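You operate a simulated robot arm through the tools that you are given. There is no shell and no other tool.

You are at the controls of a simulated robot arm. One attempt, no reset.

TASK
Fix the bracket at the blue stop: green pin in, bolt tight, grey cap on its post.
Fine: tighten the bolt of the base plate with the key and put the key back in its holder; push the cap home.

Only the result counts: the job must be done as asked and must still hold three seconds after the hand-in. Knocking over, shifting, dropping, spilling or breaking anything else fails it. A push-on lid holds only when it is set on centred and level and pressed home; a screw cap is set on level and turned clockwise until tight.

THE ROBOT
A 7-joint arm with a two-finger parallel gripper, fixed in place. Base frame: the origin is on the floor under the middle of its stand, x ahead of it, y to its left, z up; the work surface is at about z = 0.86. Readings come in m, degrees, newtons and seconds.
It reaches about 1.247 m from its shoulder. Its first joint turns from -132.0 to 132.0 degrees. Payload 3.91 kg.
Tool frame: the origin (TCP) lies between the finger pads and is the grasp point; the fingertips stand 0.03 m ahead of it; z points along the fingers, y is the line along which they close. Largest opening 0.11 m; finger width 0.02, thickness 0.01; the body of the gripper, 0.048 by 0.112 m, starts 0.055 m behind the TCP.
Orientation is told as [roll, pitch, yaw] about the base's x, y, z axes, in that order, counted from this pose: with the fingers straight down and closing along the base's y, the tool's x points along the base's -x, its y along +y and its z along -z.

THE INTERFACE
- The arm moves only by the tool drive_tool. Its argument "deltas" is a list of rows, each a list of 3 entries, a list of its own where there are three numbers: the shift along the tool's x, y, z in m, then the turn, a rotation vector about the tool's x, y, z in degrees, then the opening, from 0 (shut) to 1 (fully open). In form: [[[dx, dy, dz], [ax, ay, az], jaw], ...]. A call has 1 to 20 rows; each row is the pose to reach, as a shift and turn from the pose commanded when the call began, along the tool's axes at that moment. Rows are played at 5 a second. More than 0.05 m and 8.6 degrees between two rows, or a gripper value outside its range, and nothing of the call is played. A pose out of reach is approached as far as the arm can. The call stops where the force on the tool passes 70 N (or 10 N more than at its start, if that is more) or the arm is blocked; 0.2 s more then pass. The fingers move at their own pace (about 0.108 m/s each) and stop on an object; they squeeze with about 31 N. The grip force told is the motor's: it shows also when the fingers shut on nothing. Time passes only in rows, and 0.2 s behind the last, so rows that repeat a pose let the fingers close. The reply holds the time, the measured pose of the TCP, the force on the tool along the base axes, the opening and the grip force, in the units named above and with some noise, with the torque about the TCP (base axes, N m) and any sound that the robot's microphone picked up.
- Cameras (640 x 400 px; columns grow to the right, rows downward): "scene" is fixed at [0.2248, -0.5061, 1.6195]; the picture's right is [0.94, -0.35, 0.00], its down [-0.15, -0.40, -0.91] and it looks along [0.31, 0.85, -0.42] (base axes); focal length 353 px, centre (320, 200). "wrist" rides on the gripper at [0.072, 0.017, -0.103] in the tool frame; the picture's right is [-0.23, 0.97, 0.00], its down [-0.76, -0.18, -0.62] and it looks along [-0.61, -0.14, 0.78] (tool axes); focal length 222 px, centre (320, 200). There is no depth. A picture from a camera that has moved, and an enlarged one, comes with that camera's place and axes in the base frame and with its lens. The place of the scene camera against the robot may be out by one fixed shift of up to 0.012 m in any direction.
- get_image(camera): a new picture of that camera. It takes no simulated time.
- inspect(camera, box): a new picture of the part [left, top, right, bottom] of that camera's present view, enlarged. It takes no simulated time.
- job_done(): hands the job in; it is judged then, once.

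Places have to be worked out from the pictures, the camera data and where the tool is seen. Open the gripper and draw the arm clear of the work before you hand the job in, unless the task says otherwise.

The tools are called after "Call:" as name(argument=value, ...) on one line, values as JSON. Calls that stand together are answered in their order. drive_tool: Moves the arm, as the interface text tells. Its arguments: {"type":"object","properties":{"deltas":{"type":"array","items":{"type":"array"}}},"required":["deltas"]} The other tools are called the same way: get_image (camera) takes a picture; inspect (camera, box) takes an enlarged picture of a part of a camera's view; job_done () hands the job in.

At the start:

```text
clock: 0.0
tool_pos: [0.4013, 0.6028, 1.2695]
ee_rot: [0.0, 0.1, 0.0]
contact_force: [-0.1, 0.1, -1.2]
ft_torque: [-0.02, -0.02, 0.01]
grip_width: 0.11
grip_force: 0.0
```

scene: 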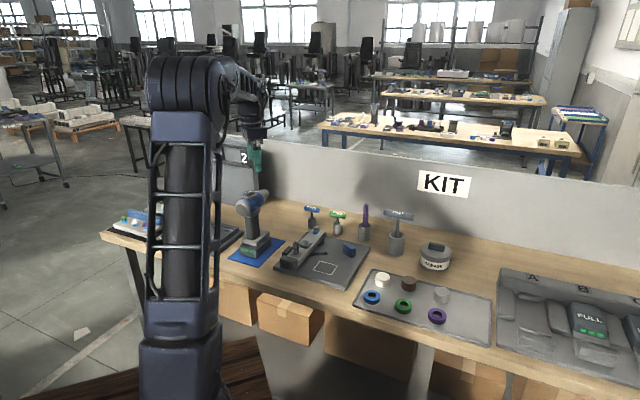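
wrist: 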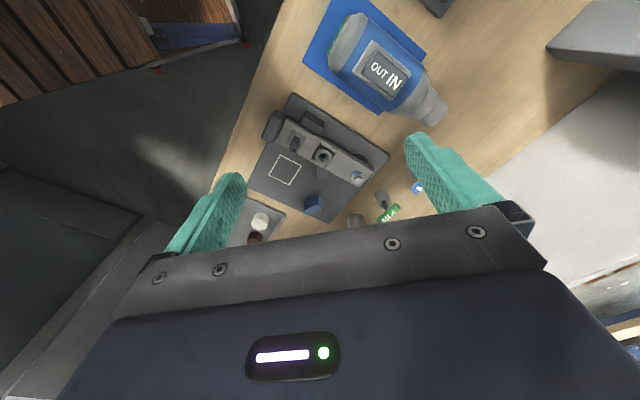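

I start by looking closely at the scene before moving anything.

Call:
inspect(camera="scene", box=[220, 180, 420, 305])

Call:
inspect(camera="scene", box=[340, 230, 500, 350])

Call:
inspect(camera="wrist", box=[220, 80, 440, 240])

Call:
inspect(camera="scene", box=[490, 255, 640, 390])

```text
3.20 times, centred on (320, 242) of scene
camera zoom: at [0.2248, -0.5061, 1.6195], right [0.94, -0.35, 0.0], down [-0.15, -0.4, -0.91], along [0.31, 0.85, -0.42], focal length 1131 px, centre (320, 64)
```

zoom: 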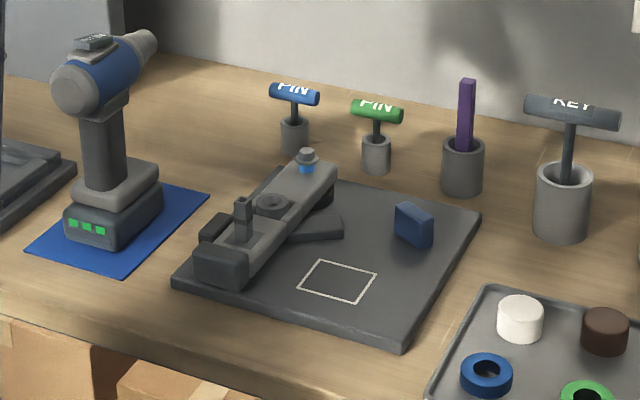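

```text
3.33 times, centred on (420, 290) of scene
camera zoom: at [0.2248, -0.5061, 1.6195], right [0.94, -0.35, 0.0], down [-0.15, -0.4, -0.91], along [0.31, 0.85, -0.42], focal length 1178 px, centre (-13, -100)
```

zoom: 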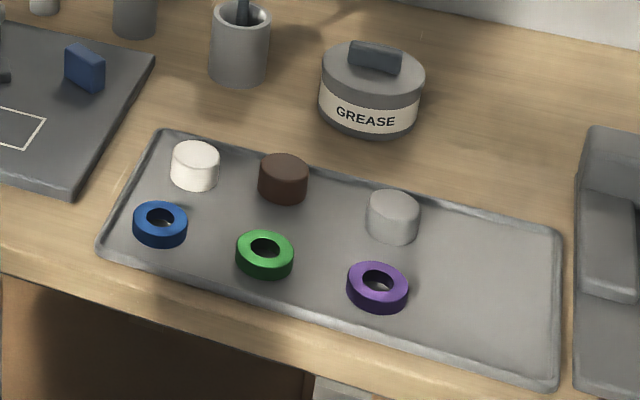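

```text
2.50 times, centred on (330, 160) of wrist
camera zoom: at [0.3292, 0.6196, 1.3717], right [0.23, 0.97, 0.0], down [0.76, -0.18, 0.62], along [0.61, -0.14, -0.78], focal length 555 px, centre (295, 300)
```

zoom: 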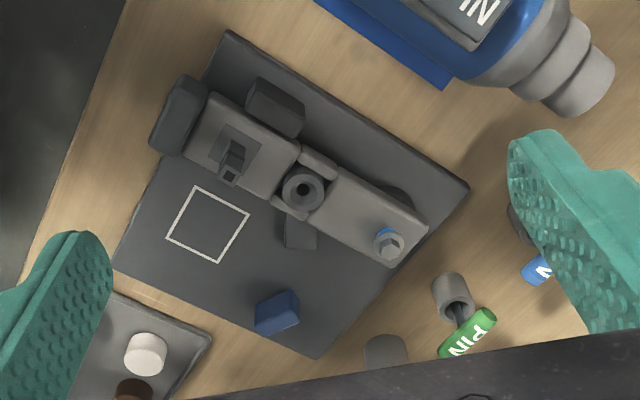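

```text
2.96 times, centred on (565, 322) of scene
camera zoom: at [0.2248, -0.5061, 1.6195], right [0.94, -0.35, 0.0], down [-0.15, -0.4, -0.91], along [0.31, 0.85, -0.42], focal length 1047 px, centre (-406, -163)
```

zoom: 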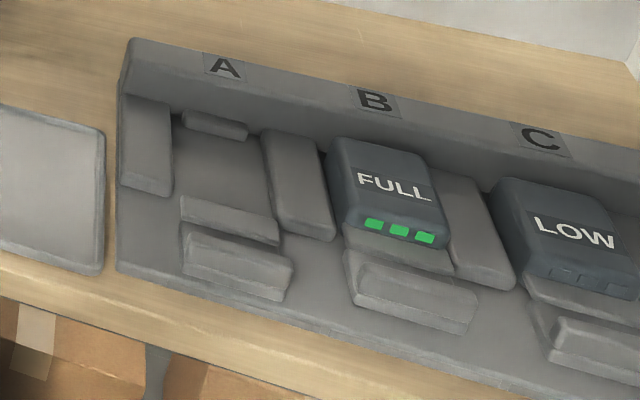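

The bracket seems to pivot about the blue-collared bolt at its far end, with grey stops on one side and the blue block on the other. I lower the wrist camera toward the plate for a better view.

Call:
drive_tool(deltas=[[[0, 0, 0.03], [0, 0, 0], 1], [[0, -0.01, 0.06], [0, 0, 0], 1], [[0, -0.02, 0.09], [0, 0, 0], 1], [[0, -0.03, 0.12], [0, 0, 0], 1], [[0, -0.03, 0.14], [0, 0, 0], 1], [[0, -0.03, 0.14], [0, 0, 0], 1]])

Call:
get_image(camera="wrist")

Call:
get_image(camera="scene")

```text
clock: 1.4
tool_pos: [0.4004, 0.5724, 1.1284]
ee_rot: [0.0, 0.1, 0.0]
contact_force: [0.1, 0.4, -0.2]
ft_torque: [-0.01, 0.0, -0.02]
grip_width: 0.11
grip_force: 0.1
```

```text
taken
camera wrist: at [0.3292, 0.5893, 1.2316], right [0.23, 0.97, 0.0], down [0.76, -0.18, 0.62], along [0.61, -0.14, -0.78], focal length 222 px, centre (320, 200)
```

wrist: 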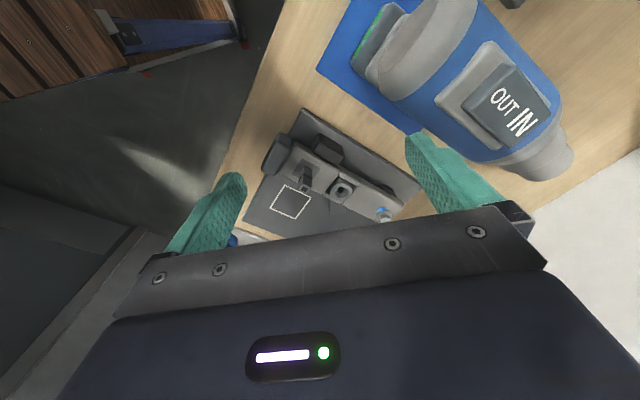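

```text
taken
```

scene: 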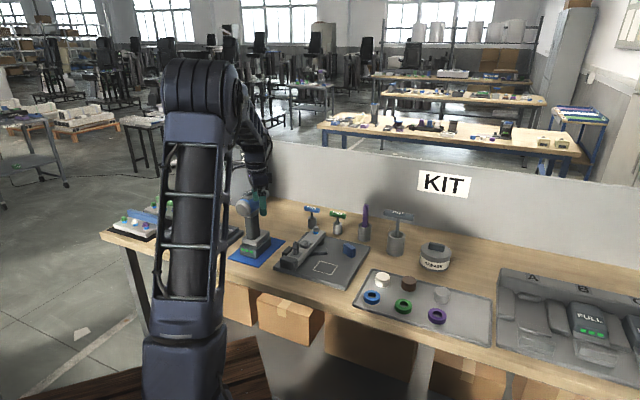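

The plate is now partly hidden by the gripper. I enlarge this view to understand the bracket's parts.

Call:
inspect(camera="wrist", box=[230, 90, 440, 240])

Call:
inspect(camera="scene", box=[265, 200, 375, 295])

Call:
inspect(camera="scene", box=[295, 195, 425, 265])

```text
2.67 times, centred on (335, 165) of wrist
camera zoom: at [0.3292, 0.5893, 1.2316], right [0.23, 0.97, 0.0], down [0.76, -0.18, 0.62], along [0.61, -0.14, -0.78], focal length 592 px, centre (280, 293)
```

zoom: 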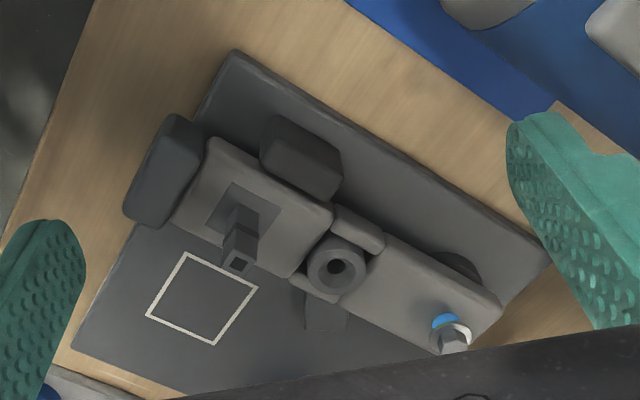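

```text
4.21 times, centred on (320, 248) of scene
camera zoom: at [0.2248, -0.5061, 1.6195], right [0.94, -0.35, 0.0], down [-0.15, -0.4, -0.91], along [0.31, 0.85, -0.42], focal length 1488 px, centre (320, 0)
```

zoom: 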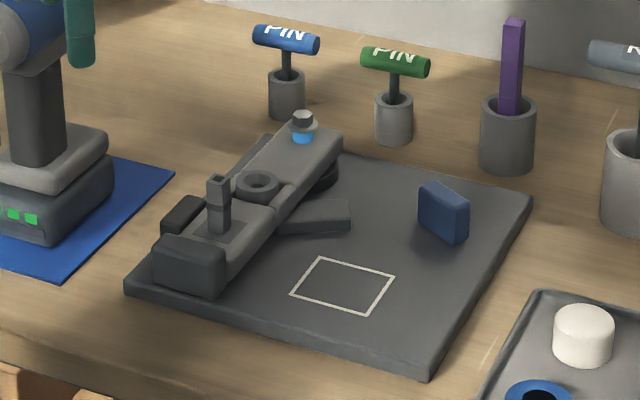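

```text
4.92 times, centred on (360, 230) of scene
camera zoom: at [0.2248, -0.5061, 1.6195], right [0.94, -0.35, 0.0], down [-0.15, -0.4, -0.91], along [0.31, 0.85, -0.42], focal length 1740 px, centre (123, 52)
```

zoom: 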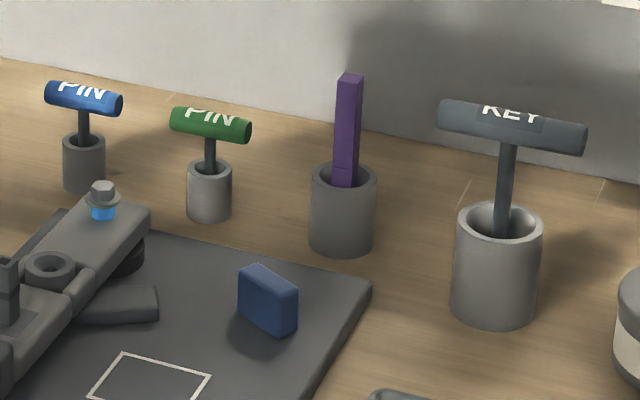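

The bracket shows a bush with a hole, a hex bolt with a blue band, and a square stub. I move the gripper above it at a safe height to look down on it from closer.

Call:
drive_tool(deltas=[[[-0.04, 0, 0], [0, 0, 0], 1], [[-0.08, 0, 0], [0, 0, 0], 1], [[-0.12, -0.005, 0], [0, 0, 0], 1], [[-0.15, -0.01, 0], [0, 0, 0], 1], [[-0.15, -0.01, 0], [0, 0, 0], 1]])

Call:
get_image(camera="wrist")

Call:
inspect(camera="wrist", box=[150, 0, 490, 220])

```text
clock: 2.6
tool_pos: [0.5507, 0.5609, 1.1297]
ee_rot: [0.1, -0.1, 0.0]
contact_force: [0.7, -0.2, 1.3]
ft_torque: [-0.01, -0.02, 0.0]
grip_width: 0.1099
grip_force: 0.1
```

```text
taken
camera wrist: at [0.4792, 0.5789, 1.2316], right [0.23, 0.97, 0.0], down [0.76, -0.18, 0.62], along [0.61, -0.14, -0.78], focal length 222 px, centre (320, 200)
```

wrist: 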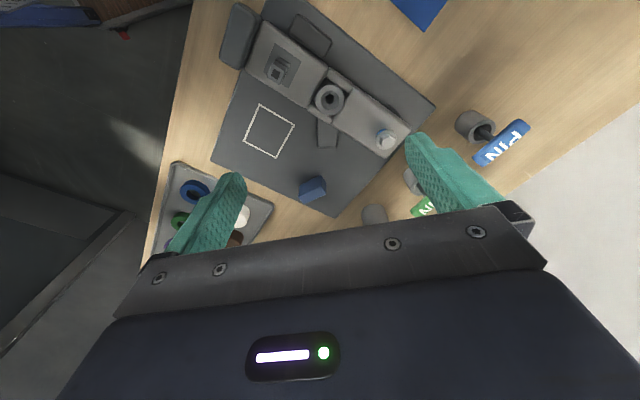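

```text
1.82 times, centred on (320, 110) of wrist
camera zoom: at [0.4792, 0.5789, 1.2316], right [0.23, 0.97, 0.0], down [0.76, -0.18, 0.62], along [0.61, -0.14, -0.78], focal length 404 px, centre (320, 364)
```

zoom: 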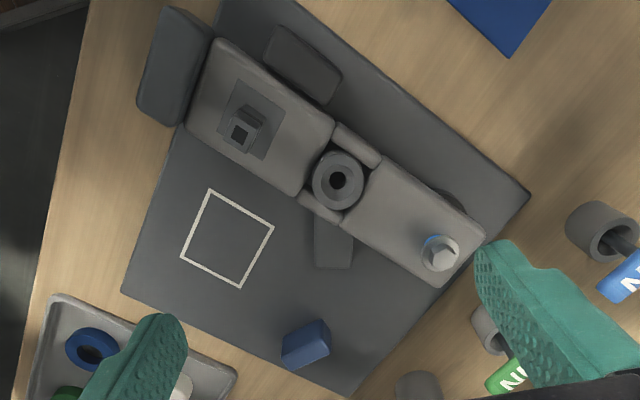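

I have rough places: bolt (0.628, 0.642), bush (0.56, 0.573), stub (0.51, 0.522), blue stop (0.708, 0.51). I enlarge the details of the bush, bolt and stub.

Call:
inspect(camera="wrist", box=[290, 60, 420, 160])

Call:
inspect(camera="wrist", box=[210, 0, 340, 100])

Call:
inspect(camera="wrist", box=[230, 90, 360, 220])

Call:
inspect(camera="scene", box=[285, 215, 345, 265])

```text
4.00 times, centred on (355, 110) of wrist
camera zoom: at [0.4792, 0.5789, 1.2316], right [0.23, 0.97, 0.0], down [0.76, -0.18, 0.62], along [0.61, -0.14, -0.78], focal length 888 px, centre (180, 560)
```

zoom: 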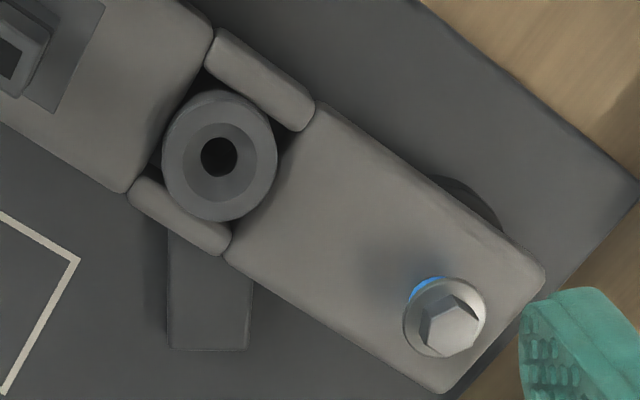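

```text
4.00 times, centred on (275, 50) of wrist
camera zoom: at [0.4792, 0.5789, 1.2316], right [0.23, 0.97, 0.0], down [0.76, -0.18, 0.62], along [0.61, -0.14, -0.78], focal length 888 px, centre (500, 800)
```

zoom: 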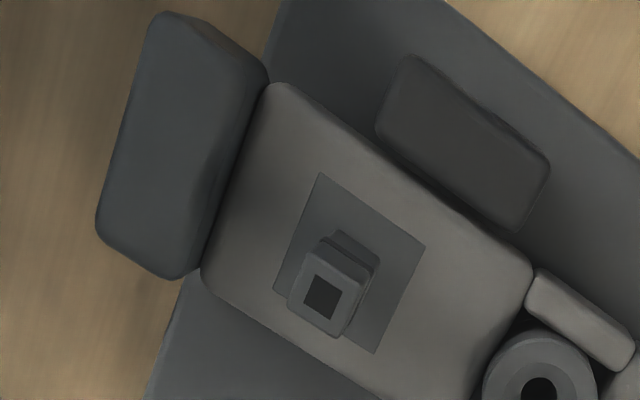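

```text
3.08 times, centred on (295, 155) of wrist
camera zoom: at [0.4792, 0.5789, 1.2316], right [0.23, 0.97, 0.0], down [0.76, -0.18, 0.62], along [0.61, -0.14, -0.78], focal length 684 px, centre (397, 338)
```

zoom: 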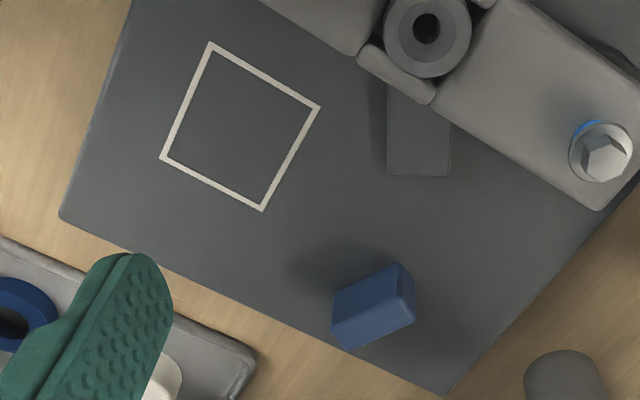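

```text
8.00 times, centred on (315, 240) of scene
camera zoom: at [0.2248, -0.5061, 1.6195], right [0.94, -0.35, 0.0], down [-0.15, -0.4, -0.91], along [0.31, 0.85, -0.42], focal length 2827 px, centre (360, -120)
```

zoom: 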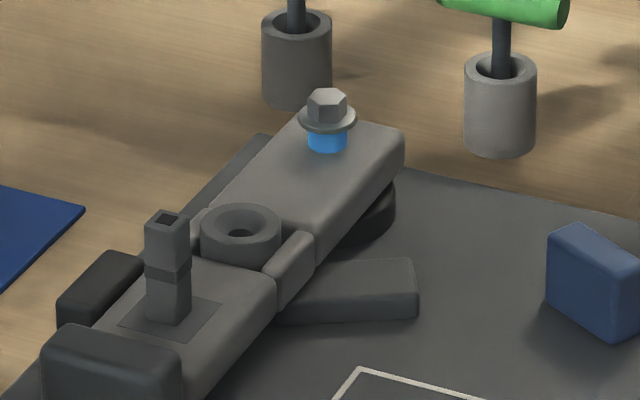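

The picture now makes sense: the bracket is an arm pivoting on the bolt (loose, blue band showing), with a pin bush midway and a square post near its free end. I go above the post with the jaws turned to straddle it across the swing direction.

Call:
drive_tool(deltas=[[[0.008, -0.008, 0], [0, 0, -7.6], 1], [[0.016, -0.016, 0.02], [0, 0, -15.2], 1], [[0.024, -0.024, 0.04], [0, 0, -22.8], 1], [[0.032, -0.032, 0.06], [0, 0, -30.4], 1], [[0.0397, -0.0379, 0.07], [0, 0, -38], 0.6], [[0.0397, -0.0379, 0.08], [0, 0, -45.6], 0.36], [[0.0397, -0.0379, 0.08], [0, 0, -45.6], 0.36], [[0.0397, -0.0379, 0.08], [0, 0, -45.6], 0.36]])

Call:
get_image(camera="wrist")

Call:
get_image(camera="scene")

```text
clock: 4.4
tool_pos: [0.5107, 0.5244, 1.0495]
ee_rot: [0.0, 0.0, 45.7]
contact_force: [0.1, 0.2, 0.9]
ft_torque: [0.01, -0.02, 0.0]
grip_width: 0.0393
grip_force: 0.0
```

```text
taken
camera wrist: at [0.4494, 0.4852, 1.1516], right [-0.54, 0.84, 0.0], down [0.66, 0.42, 0.62], along [0.53, 0.34, -0.78], focal length 222 px, centre (320, 200)
```

wrist: 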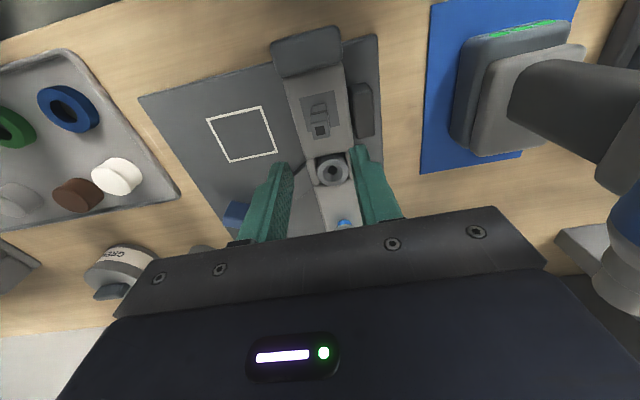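

```text
taken
```

scene: 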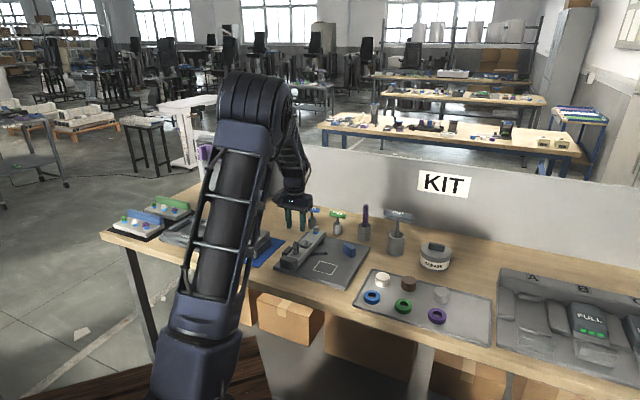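

The post top sits exactly on the TCP's vertical axis (pixel 320,130), so I lower the jaws around it to TCP z ≈ 0.95.

Call:
drive_tool(deltas=[[[0, 0, 0.03], [0, 0, 0], 0.36], [[0, 0, 0.06], [0, 0, 0], 0.36], [[0, 0, 0.08], [0, 0, 0], 0.36], [[0, 0, 0.095], [0, 0, 0], 0.36], [[0, 0, 0.095], [0, 0, 0], 0.36]])

Call:
inspect(camera="wrist", box=[200, 0, 440, 240])

Call:
inspect(camera="scene", box=[250, 180, 380, 300])

```text
clock: 5.6
tool_pos: [0.5104, 0.5243, 0.9545]
ee_rot: [0.0, 0.0, 45.6]
contact_force: [-0.2, 0.7, -0.4]
ft_torque: [0.02, 0.0, -0.02]
grip_width: 0.0397
grip_force: 0.0
```

```text
1.67 times, centred on (320, 120) of wrist
camera zoom: at [0.4493, 0.4849, 1.0564], right [-0.54, 0.84, 0.0], down [0.66, 0.42, 0.62], along [0.53, 0.34, -0.78], focal length 370 px, centre (320, 333)
```

zoom: 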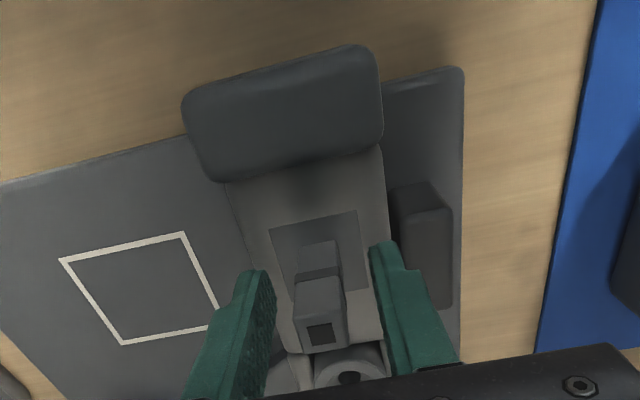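

```text
3.33 times, centred on (315, 240) of scene
camera zoom: at [0.2248, -0.5061, 1.6195], right [0.94, -0.35, 0.0], down [-0.15, -0.4, -0.91], along [0.31, 0.85, -0.42], focal length 1178 px, centre (337, 67)
```

zoom: 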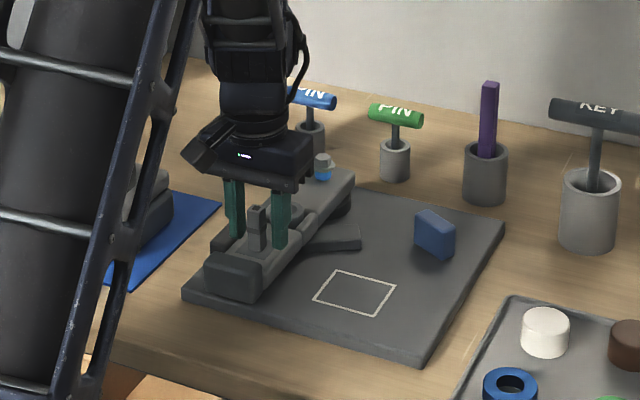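

The jaws straddle the post with clearance both sides. I narrow them to about 22 mm and move along a 20° arc about the bolt (r ≈ 0.164 m) to test that the bracket swings.

Call:
drive_tool(deltas=[[[0, 0, 0], [0, 0, 0], 0.22], [[0, 0, 0], [0, 0, 0], 0.22], [[-0.0004, -0.0114, 0], [0, 0, -4], 0.22], [[-0.0016, -0.0228, 0], [0, 0, -8], 0.22], [[-0.0036, -0.034, 0], [0, 0, -12], 0.22], [[-0.0063, -0.0451, 0], [0, 0, -16], 0.22], [[-0.0099, -0.056, 0], [0, 0, -20], 0.22]])

Call:
inspect(camera="scene", box=[250, 180, 380, 300])

Call:
inspect(camera="wrist", box=[200, 0, 440, 240])

```text
clock: 7.2
tool_pos: [0.5589, 0.4924, 0.9548]
ee_rot: [0.1, 0.0, 65.7]
contact_force: [-1.1, -0.8, -0.8]
ft_torque: [0.01, 0.03, 0.02]
grip_width: 0.0242
grip_force: 0.0
```

```text
3.33 times, centred on (315, 240) of scene
camera zoom: at [0.2248, -0.5061, 1.6195], right [0.94, -0.35, 0.0], down [-0.15, -0.4, -0.91], along [0.31, 0.85, -0.42], focal length 1178 px, centre (337, 67)
```

zoom: 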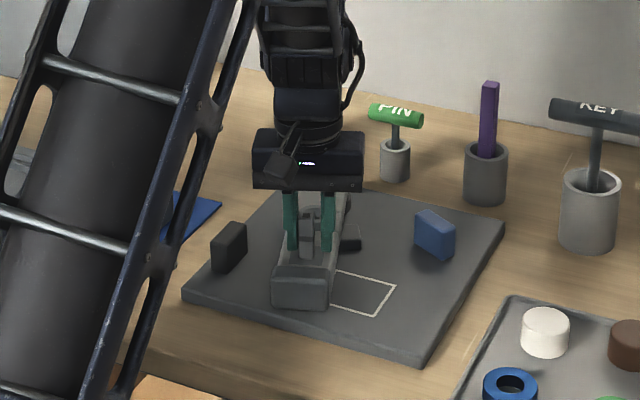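

```text
1.67 times, centred on (320, 120) of wrist
camera zoom: at [0.5135, 0.434, 1.0565], right [-0.79, 0.61, 0.0], down [0.48, 0.62, 0.62], along [0.38, 0.49, -0.78], focal length 370 px, centre (320, 333)
```

zoom: 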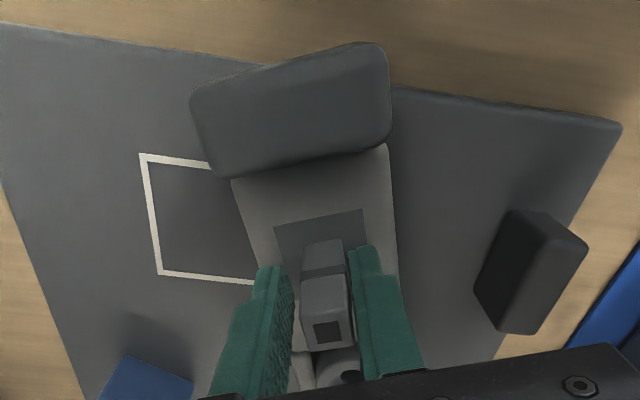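

The bracket swings freely with almost no force. I continue along the arc by another 24°.

Call:
drive_tool(deltas=[[[-0.0004, -0.0114, 0], [0, 0, -4], 0.22], [[-0.0016, -0.0228, 0], [0, 0, -8], 0.22], [[-0.0036, -0.034, 0], [0, 0, -12], 0.22], [[-0.0063, -0.0451, 0], [0, 0, -16], 0.22], [[-0.0099, -0.056, 0], [0, 0, -20], 0.22], [[-0.0141, -0.0665, 0], [0, 0, -24], 0.22]])

Call:
inspect(camera="scene", box=[250, 180, 380, 300])

Call:
inspect(camera="wrist", box=[150, 0, 440, 240])

```text
clock: 8.6
tool_pos: [0.624, 0.4773, 0.955]
ee_rot: [0.0, 0.1, 89.6]
contact_force: [0.6, 0.3, 0.0]
ft_torque: [0.0, 0.0, -0.02]
grip_width: 0.0242
grip_force: 0.1
```

```text
3.33 times, centred on (315, 240) of scene
camera zoom: at [0.2248, -0.5061, 1.6195], right [0.94, -0.35, 0.0], down [-0.15, -0.4, -0.91], along [0.31, 0.85, -0.42], focal length 1178 px, centre (337, 67)
```

zoom: 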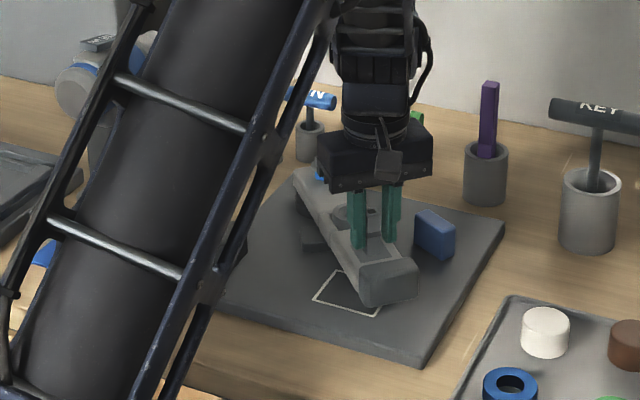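

```text
1.67 times, centred on (295, 120) of wrist
camera zoom: at [0.608, 0.4062, 1.057], right [-0.97, 0.23, 0.0], down [0.18, 0.76, 0.62], along [0.14, 0.61, -0.78], focal length 370 px, centre (362, 333)
```

zoom: 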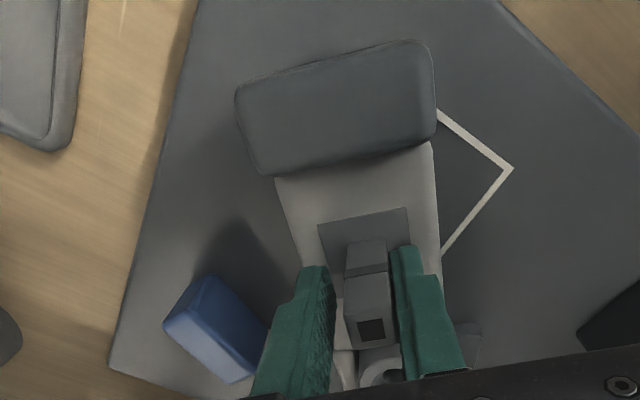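

The bracket is now near the blue stop, about 10–15° to go. I continue slowly and watch for contact force.

Call:
drive_tool(deltas=[[[-0.0001, -0.0057, 0], [0, 0, -2], 0.22], [[-0.0004, -0.0114, 0], [0, 0, -4], 0.22], [[-0.0009, -0.0171, 0], [0, 0, -6], 0.22], [[-0.0016, -0.0228, 0], [0, 0, -8], 0.22], [[-0.0016, -0.0228, 0], [0, 0, -8], 0.22]])

Call:
inspect(camera="scene", box=[280, 190, 380, 280])

Call:
inspect(camera="wrist", box=[150, 0, 440, 240])

```text
clock: 9.8
tool_pos: [0.6478, 0.4807, 0.9546]
ee_rot: [-0.1, 0.0, 97.7]
contact_force: [-0.3, 0.6, 0.5]
ft_torque: [0.02, 0.0, 0.03]
grip_width: 0.0244
grip_force: 0.1
```

```text
4.44 times, centred on (330, 235) of scene
camera zoom: at [0.2248, -0.5061, 1.6195], right [0.94, -0.35, 0.0], down [-0.15, -0.4, -0.91], along [0.31, 0.85, -0.42], focal length 1571 px, centre (276, 44)
```

zoom: 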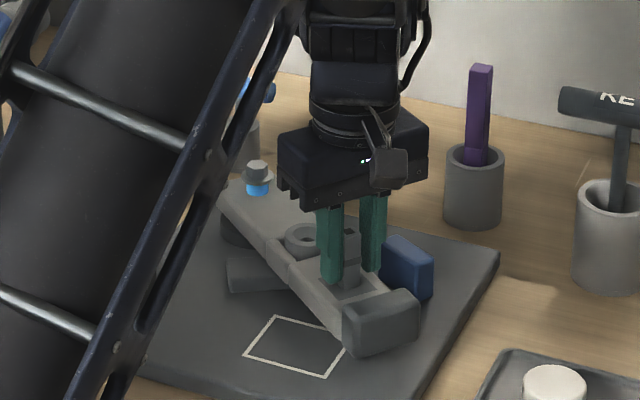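

```text
1.67 times, centred on (295, 120) of wrist
camera zoom: at [0.641, 0.4057, 1.0566], right [-1.0, 0.1, 0.0], down [0.07, 0.78, 0.62], along [0.06, 0.62, -0.78], focal length 370 px, centre (362, 333)
```

zoom: 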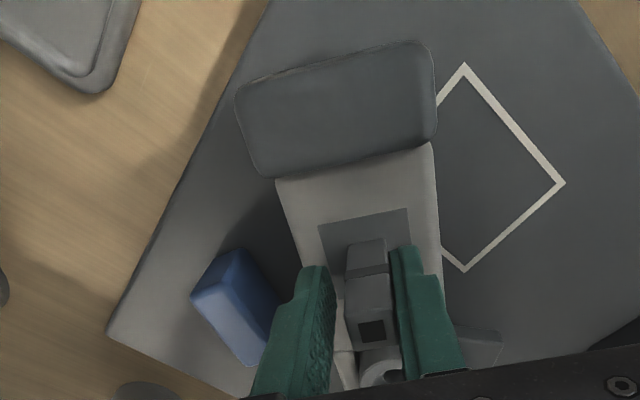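

Still a small gap to the stop. I continue in 1° steps.

Call:
drive_tool(deltas=[[[0, -0.0029, 0], [0, 0, -1], 0.22], [[-0.0001, -0.0057, 0], [0, 0, -2], 0.22], [[-0.0002, -0.0086, 0], [0, 0, -3], 0.22], [[-0.0004, -0.0114, 0], [0, 0, -4], 0.22], [[-0.0006, -0.0143, 0], [0, 0, -5], 0.22], [[-0.0006, -0.0143, 0], [0, 0, -5], 0.22]])

Call:
inspect(camera="scene", box=[280, 190, 380, 280])

Call:
inspect(camera="wrist", box=[150, 0, 440, 240])

```text
clock: 11.2
tool_pos: [0.6601, 0.4814, 0.9551]
ee_rot: [-0.1, 0.1, 102.7]
contact_force: [0.4, 0.5, 0.8]
ft_torque: [0.01, 0.02, -0.01]
grip_width: 0.0242
grip_force: 0.2
```

```text
4.44 times, centred on (330, 235) of scene
camera zoom: at [0.2248, -0.5061, 1.6195], right [0.94, -0.35, 0.0], down [-0.15, -0.4, -0.91], along [0.31, 0.85, -0.42], focal length 1571 px, centre (276, 44)
```

zoom: 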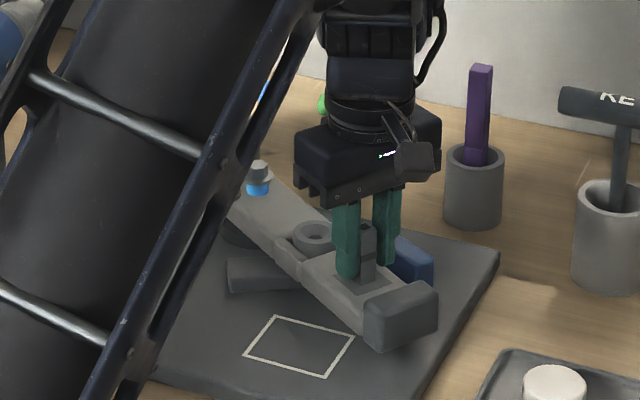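

```text
1.67 times, centred on (295, 120) of wrist
camera zoom: at [0.6614, 0.4079, 1.0567], right [-1.0, 0.01, 0.0], down [0.01, 0.78, 0.62], along [0.01, 0.62, -0.78], focal length 370 px, centre (362, 333)
```

zoom: 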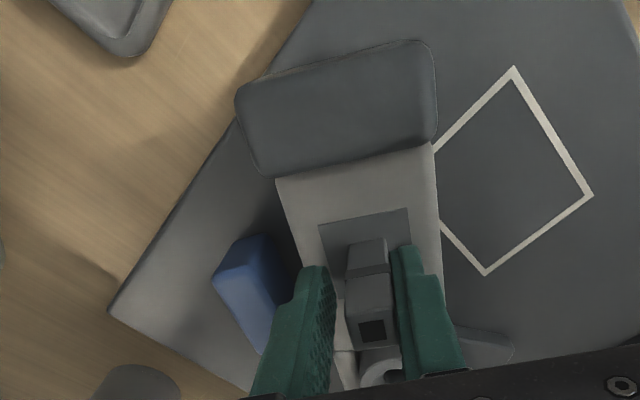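

No contact yet; I keep going in small steps.

Call:
drive_tool(deltas=[[[0, -0.0029, 0], [0, 0, -1], 0.22], [[-0.0001, -0.0057, 0], [0, 0, -2], 0.22], [[-0.0002, -0.0086, 0], [0, 0, -3], 0.22], [[-0.0002, -0.0086, 0], [0, 0, -3], 0.22]])

Call:
inspect(camera="scene", box=[290, 200, 370, 270])

Call:
inspect(camera="wrist", box=[200, 50, 400, 230])

```text
clock: 12.2
tool_pos: [0.6696, 0.4842, 0.9536]
ee_rot: [0.1, -0.1, 105.7]
contact_force: [-0.6, 0.4, -0.8]
ft_torque: [0.04, 0.02, -0.02]
grip_width: 0.0242
grip_force: 0.6
```

```text
5.71 times, centred on (330, 235) of scene
camera zoom: at [0.2248, -0.5061, 1.6195], right [0.94, -0.35, 0.0], down [-0.15, -0.4, -0.91], along [0.31, 0.85, -0.42], focal length 2020 px, centre (263, 0)
```

zoom: 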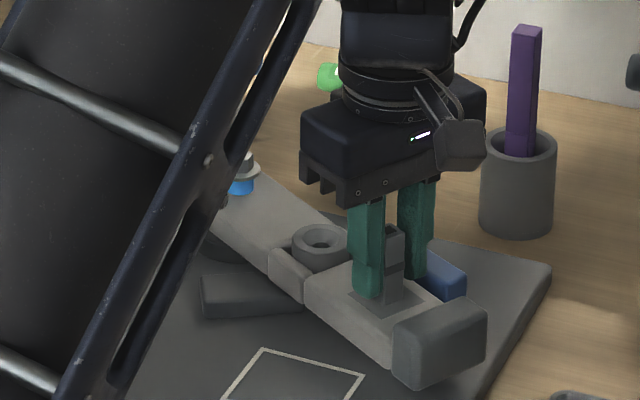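

```text
2.22 times, centred on (300, 140) of wrist
camera zoom: at [0.674, 0.4103, 1.0566], right [-1.0, -0.04, 0.0], down [-0.03, 0.78, 0.62], along [-0.03, 0.62, -0.78], focal length 494 px, centre (364, 333)
```

zoom: 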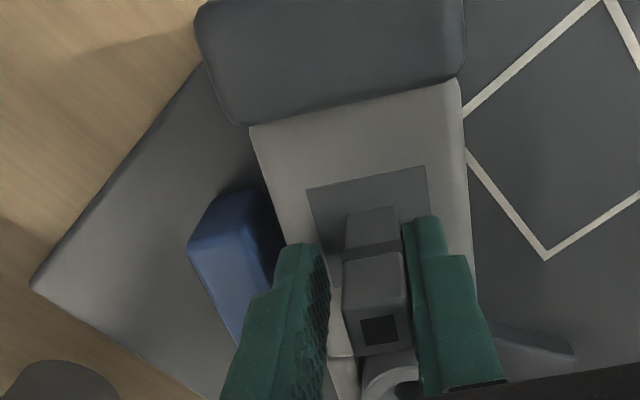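

The gap is only a millimetre or two now. I advance another 2° in half-degree steps.

Call:
drive_tool(deltas=[[[0, -0.0014, 0], [0, 0, -0.5], 0.22], [[0, -0.0029, 0], [0, 0, -1], 0.22], [[0, -0.0043, 0], [0, 0, -1.5], 0.22], [[-0.0001, -0.0057, 0], [0, 0, -2], 0.22]])

Call:
inspect(camera="wrist", box=[200, 50, 400, 230])

```text
clock: 13.2
tool_pos: [0.6753, 0.4864, 0.954]
ee_rot: [0.0, 0.0, 107.6]
contact_force: [-1.0, -0.3, -0.7]
ft_torque: [0.0, 0.0, -0.03]
grip_width: 0.0245
grip_force: 0.2
```

```text
2.22 times, centred on (300, 140) of wrist
camera zoom: at [0.682, 0.4121, 1.0568], right [-1.0, -0.08, 0.0], down [-0.06, 0.78, 0.62], along [-0.05, 0.62, -0.78], focal length 494 px, centre (364, 333)
```

zoom: 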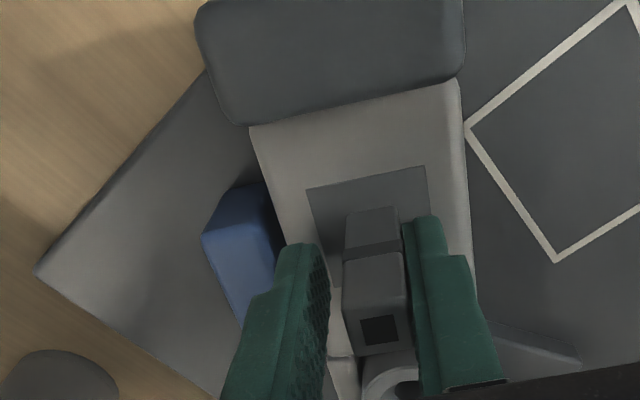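

Contact force is still about zero; I advance another 3° in half-degree steps.

Call:
drive_tool(deltas=[[[0, -0.0014, 0], [0, 0, -0.5], 0.22], [[0, -0.0029, 0], [0, 0, -1], 0.22], [[0, -0.0043, 0], [0, 0, -1.5], 0.22], [[-0.0001, -0.0057, 0], [0, 0, -2], 0.22], [[-0.0001, -0.0057, 0], [0, 0, -2], 0.22]])

Call:
inspect(camera="wrist", box=[200, 50, 400, 230])

Call:
inspect(camera="scene", box=[290, 200, 370, 270])

```text
clock: 14.4
tool_pos: [0.6806, 0.488, 0.9545]
ee_rot: [0.2, 0.0, 109.7]
contact_force: [-12.5, -1.6, -2.6]
ft_torque: [-0.13, -0.11, -0.13]
grip_width: 0.0306
grip_force: 6.5
```

```text
2.22 times, centred on (300, 140) of wrist
camera zoom: at [0.6893, 0.4139, 1.0567], right [-0.99, -0.11, 0.0], down [-0.09, 0.78, 0.62], along [-0.07, 0.62, -0.78], focal length 494 px, centre (364, 333)
```

zoom: 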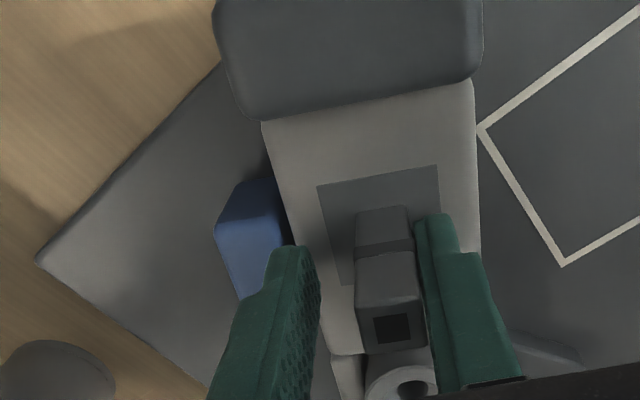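

```text
5.71 times, centred on (330, 235) of scene
camera zoom: at [0.2248, -0.5061, 1.6195], right [0.94, -0.35, 0.0], down [-0.15, -0.4, -0.91], along [0.31, 0.85, -0.42], focal length 2020 px, centre (263, 0)
```

zoom: 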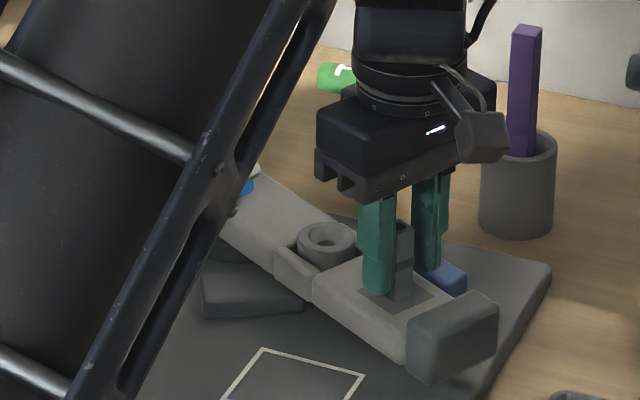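

The force reading (−12.5 N in x) shows the bracket is now against the blue stop. I open the jaws slightly, rise straight up and check that the bracket stays there.

Call:
drive_tool(deltas=[[[0, 0.003, 0], [0, 0, 0], 0.36], [[0, 0.003, 0], [0, 0, 0], 0.36], [[0, 0.003, -0.03], [0, 0, 0], 0.36], [[0, 0.003, -0.07], [0, 0, 0], 0.36], [[0, 0.003, -0.11], [0, 0, 0], 0.36], [[0, 0.003, -0.15], [0, 0, 0], 0.36], [[0, 0.003, -0.15], [0, 0, 0], 0.36]])

Call:
get_image(camera="wrist")

Call:
inspect(camera="wrist", box=[220, 20, 420, 220])

```text
clock: 16.0
tool_pos: [0.6764, 0.4855, 1.1034]
ee_rot: [-0.1, 0.1, 109.6]
contact_force: [-0.4, 0.4, -0.1]
ft_torque: [0.02, -0.04, 0.0]
grip_width: 0.0394
grip_force: 0.1
```

```text
taken
camera wrist: at [0.6867, 0.4126, 1.2068], right [-0.99, -0.11, 0.0], down [-0.09, 0.78, 0.62], along [-0.07, 0.62, -0.78], focal length 222 px, centre (320, 200)
```

wrist: 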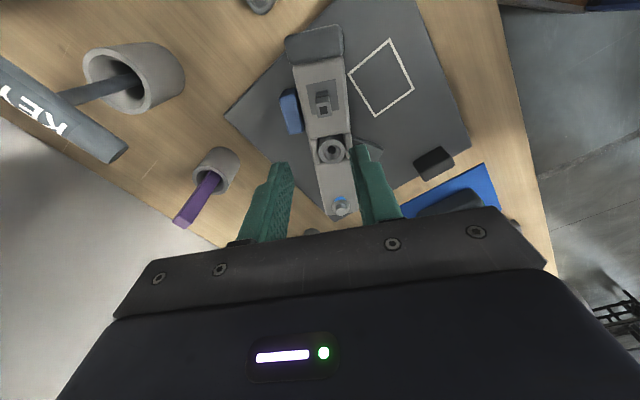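

```text
2.00 times, centred on (320, 120) of wrist
camera zoom: at [0.6867, 0.4126, 1.2068], right [-0.99, -0.11, 0.0], down [-0.09, 0.78, 0.62], along [-0.07, 0.62, -0.78], focal length 444 px, centre (320, 360)
```

zoom: 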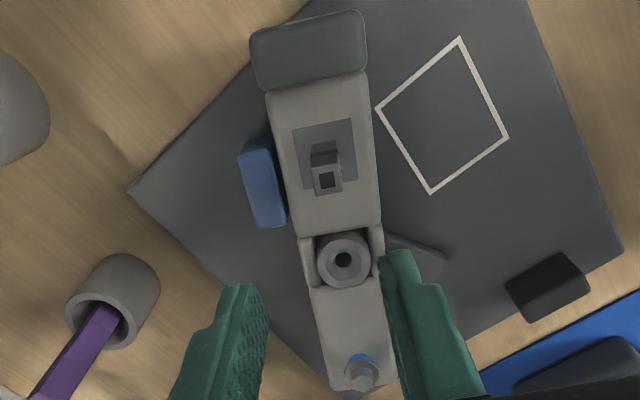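

The bracket stays at the stop; I now place the bush hole at about (0.655, 0.551), the bolt at (0.629, 0.640) and the post at (0.675, 0.486). Next I go above the green pin, estimated at (0.73, 0.66) with its handle lying along −45°, turning the jaws to close across it.

Call:
drive_tool(deltas=[[[-0.0078, -0.0058, 0], [0, 0, 8.1], 0.5], [[-0.0155, -0.0115, 0], [0, 0, 16.3], 0.5], [[-0.0233, -0.0173, 0], [0, 0, 24.4], 0.5], [[-0.031, -0.023, 0], [0, 0, 32.5], 0.5], [[-0.0388, -0.0288, 0], [0, 0, 40.7], 0.5], [[-0.0465, -0.0345, 0], [0, 0, 48.8], 0.5], [[-0.0543, -0.0403, 0], [0, 0, 57.0], 0.5], [[-0.062, -0.0461, 0], [0, 0, 65.1], 0.5], [[-0.0698, -0.0518, 0], [0, 0, 73.2], 0.5], [[-0.0775, -0.0576, 0], [0, 0, 81.4], 0.5], [[-0.0853, -0.0633, 0], [0, 0, 89.5], 0.5], [[-0.093, -0.0691, 0], [0, 0, 97.6], 0.5], [[-0.1008, -0.0749, 0], [0, 0, 105.8], 0.5], [[-0.1085, -0.0806, 0], [0, 0, 113.9], 0.5], [[-0.1163, -0.0864, 0], [0, 0, 122.1], 0.5], [[-0.124, -0.0921, 0], [0, 0, 130.2], 0.5], [[-0.1318, -0.0979, 0], [0, 0, 138.3], 0.5], [[-0.1396, -0.1036, 0], [0, 0, 146.5], 0.5], [[-0.1473, -0.1094, 0], [0, 0, 154.6], 0.5], [[-0.1473, -0.1094, 0], [0, 0, 154.6], 0.5]])

Call:
get_image(camera="wrist")

Call:
get_image(camera="scene")

```text
clock: 20.2
tool_pos: [0.7316, 0.661, 1.1049]
ee_rot: [0.0, 0.0, -45.0]
contact_force: [-0.6, -1.0, -0.1]
ft_torque: [0.02, 0.04, 0.01]
grip_width: 0.055
grip_force: 0.0
```

```text
taken
camera wrist: at [0.6932, 0.7253, 1.2069], right [0.85, 0.53, 0.0], down [0.41, -0.66, 0.62], along [0.33, -0.53, -0.78], focal length 222 px, centre (320, 200)
```

wrist: 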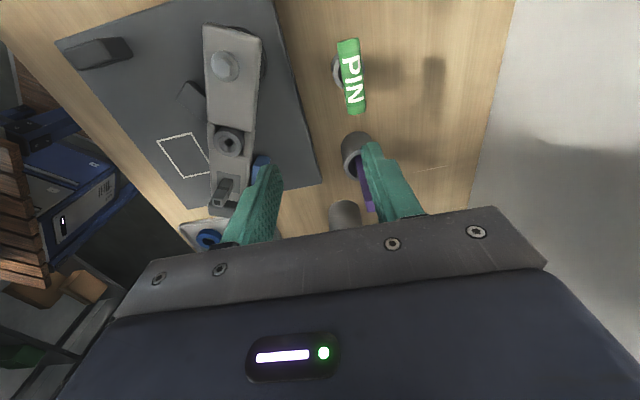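

```text
taken
```

scene: 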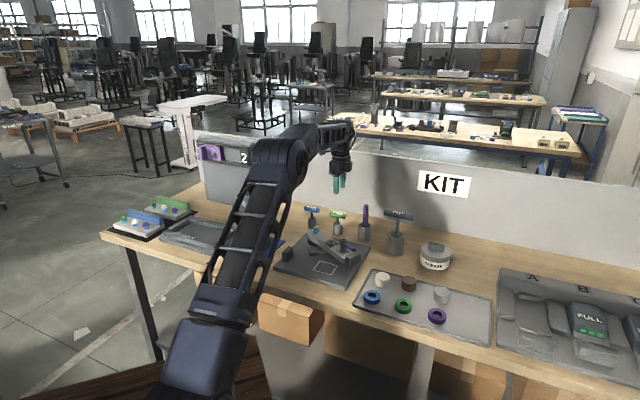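

Combining both cameras, the green pin's handle is at about (0.7475, 0.7025), centre z ≈ 0.94, axis along −44°. I move over it and lower to check alignment.

Call:
drive_tool(deltas=[[[0.009, 0.02, 0], [0, 0, 0], 0.5], [[0.0181, 0.0406, 0.03], [0, 0, 0], 0.5], [[0.0181, 0.0406, 0.06], [0, 0, 0], 0.5], [[0.0181, 0.0406, 0.06], [0, 0, 0], 0.5]])

Call:
get_image(camera="wrist")

Call:
inspect(camera="scene", box=[280, 150, 400, 260])

```text
clock: 21.2
tool_pos: [0.7483, 0.703, 1.0457]
ee_rot: [0.0, -0.1, -45.0]
contact_force: [0.1, 0.0, -0.8]
ft_torque: [0.0, -0.02, 0.02]
grip_width: 0.055
grip_force: 0.1
```

```text
taken
camera wrist: at [0.7092, 0.7675, 1.1472], right [0.85, 0.53, 0.0], down [0.41, -0.66, 0.62], along [0.33, -0.53, -0.78], focal length 222 px, centre (320, 200)
```

wrist: 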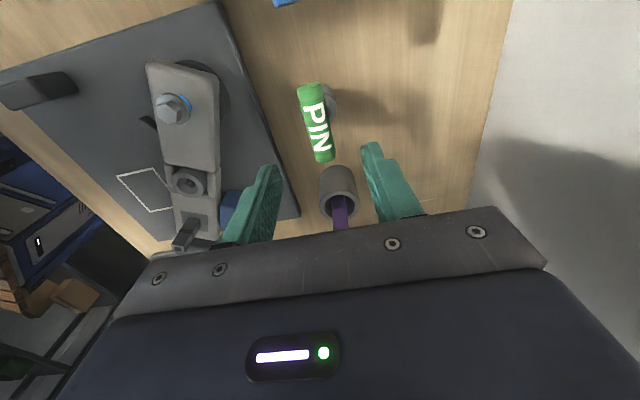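

```text
3.64 times, centred on (340, 205) of scene
camera zoom: at [0.2248, -0.5061, 1.6195], right [0.94, -0.35, 0.0], down [-0.15, -0.4, -0.91], along [0.31, 0.85, -0.42], focal length 1285 px, centre (247, 182)
```

zoom: 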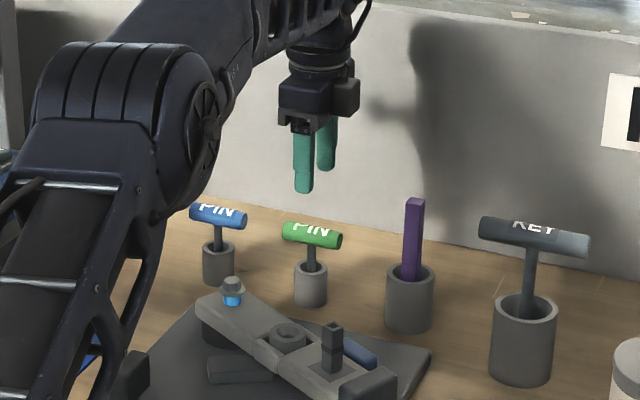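

The two wrist views put the handle centre at (0.7446, 0.7036, 0.942). I shift a few millimetres, lower to the handle and close on it.

Call:
drive_tool(deltas=[[[0.003, -0.0025, 0.03], [0, 0, 0], 0.5], [[0.003, -0.0025, 0.06], [0, 0, 0], 0.5], [[0.003, -0.0025, 0.09], [0, 0, 0], 0.5], [[0.003, -0.0025, 0.105], [0, 0, 0], 0.5], [[0.003, -0.0025, 0.105], [0, 0, 0], 0.5]])

Call:
get_image(camera="wrist")

Call:
inspect(camera="scene", box=[280, 150, 400, 260])

```text
clock: 22.4
tool_pos: [0.7434, 0.7033, 0.9393]
ee_rot: [0.0, 0.0, -44.9]
contact_force: [0.8, 0.1, -0.1]
ft_torque: [-0.02, 0.01, 0.02]
grip_width: 0.055
grip_force: 0.1
```

```text
taken
camera wrist: at [0.7045, 0.7674, 1.042], right [0.85, 0.53, 0.0], down [0.41, -0.66, 0.62], along [0.33, -0.53, -0.78], focal length 222 px, centre (320, 200)
```

wrist: 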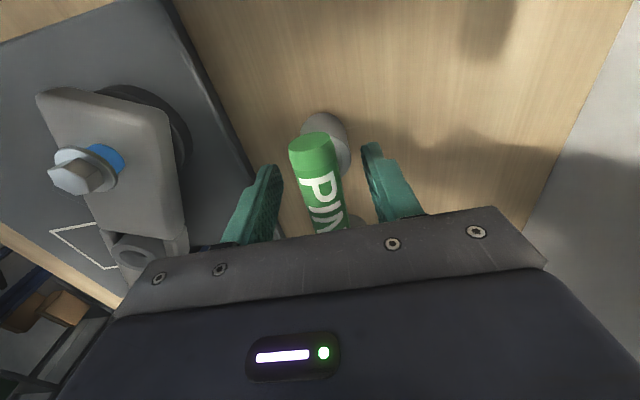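

```text
3.64 times, centred on (340, 205) of scene
camera zoom: at [0.2248, -0.5061, 1.6195], right [0.94, -0.35, 0.0], down [-0.15, -0.4, -0.91], along [0.31, 0.85, -0.42], focal length 1285 px, centre (247, 182)
```

zoom: 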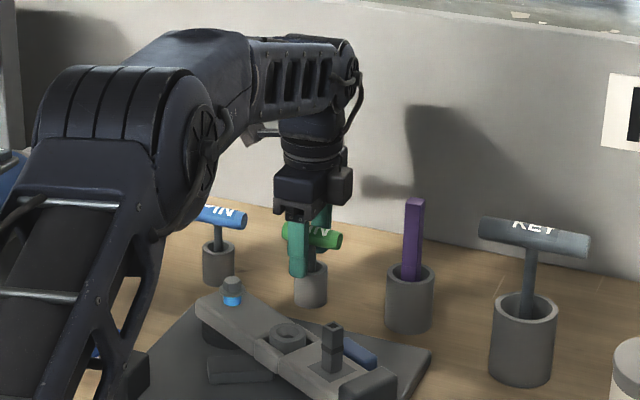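

The handle sits between the pads in line with the tool. I close the gripper.

Call:
drive_tool(deltas=[[[0, 0, 0], [0, 0, 0], 0.2], [[0, 0, 0], [0, 0, 0], 0.0], [[0, 0, 0], [0, 0, 0], 0.0], [[0, 0, 0], [0, 0, 0], 0.0], [[0, 0, 0], [0, 0, 0], 0.0]])

Call:
get_image(camera="wrist")

```text
clock: 23.6
tool_pos: [0.7419, 0.7034, 0.9395]
ee_rot: [0.0, -0.1, -44.9]
contact_force: [0.5, -0.1, -0.2]
ft_torque: [0.0, 0.01, 0.01]
grip_width: 0.0204
grip_force: 31.0
```

```text
taken
camera wrist: at [0.7045, 0.7674, 1.0422], right [0.85, 0.53, 0.0], down [0.41, -0.66, 0.62], along [0.33, -0.53, -0.78], focal length 222 px, centre (320, 200)
```

wrist: 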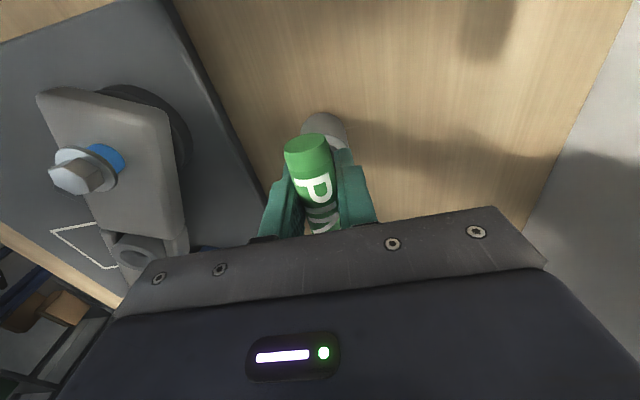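

The handle (20 mm) is gripped firmly. I lift the pin straight up out of its holder.

Call:
drive_tool(deltas=[[[0, 0, -0.02], [0, 0, 0], 0], [[0, 0, -0.04], [0, 0, 0], 0], [[0, 0, -0.07], [0, 0, 0], 0], [[0, 0, -0.1], [0, 0, 0], 0], [[0, 0, -0.13], [0, 0, 0], 0], [[0, 0, -0.13], [0, 0, 0], 0]])

Call:
get_image(camera="wrist")

Call:
inspect(camera="scene", box=[280, 150, 400, 260])

```text
clock: 25.0
tool_pos: [0.7442, 0.7034, 1.0712]
ee_rot: [0.1, 0.0, -45.0]
contact_force: [1.0, 0.3, -0.2]
ft_torque: [0.02, -0.01, 0.0]
grip_width: 0.0204
grip_force: 30.5
```

```text
taken
camera wrist: at [0.7047, 0.7672, 1.1725], right [0.85, 0.53, 0.0], down [0.41, -0.66, 0.62], along [0.33, -0.53, -0.78], focal length 222 px, centre (320, 200)
```

wrist: 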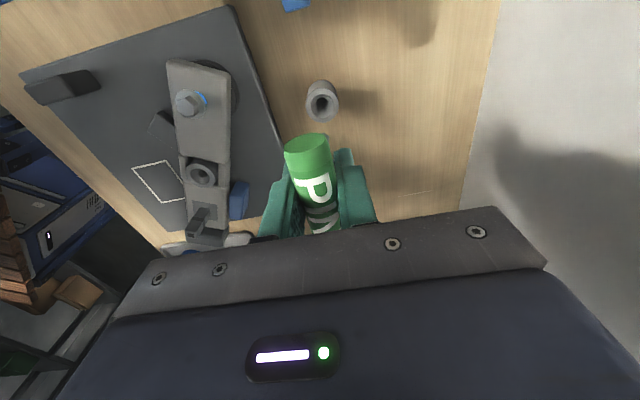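

```text
3.64 times, centred on (340, 205) of scene
camera zoom: at [0.2248, -0.5061, 1.6195], right [0.94, -0.35, 0.0], down [-0.15, -0.4, -0.91], along [0.31, 0.85, -0.42], focal length 1285 px, centre (247, 182)
```

zoom: 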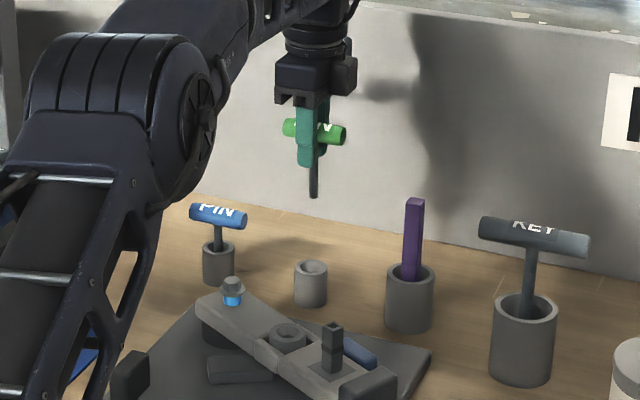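

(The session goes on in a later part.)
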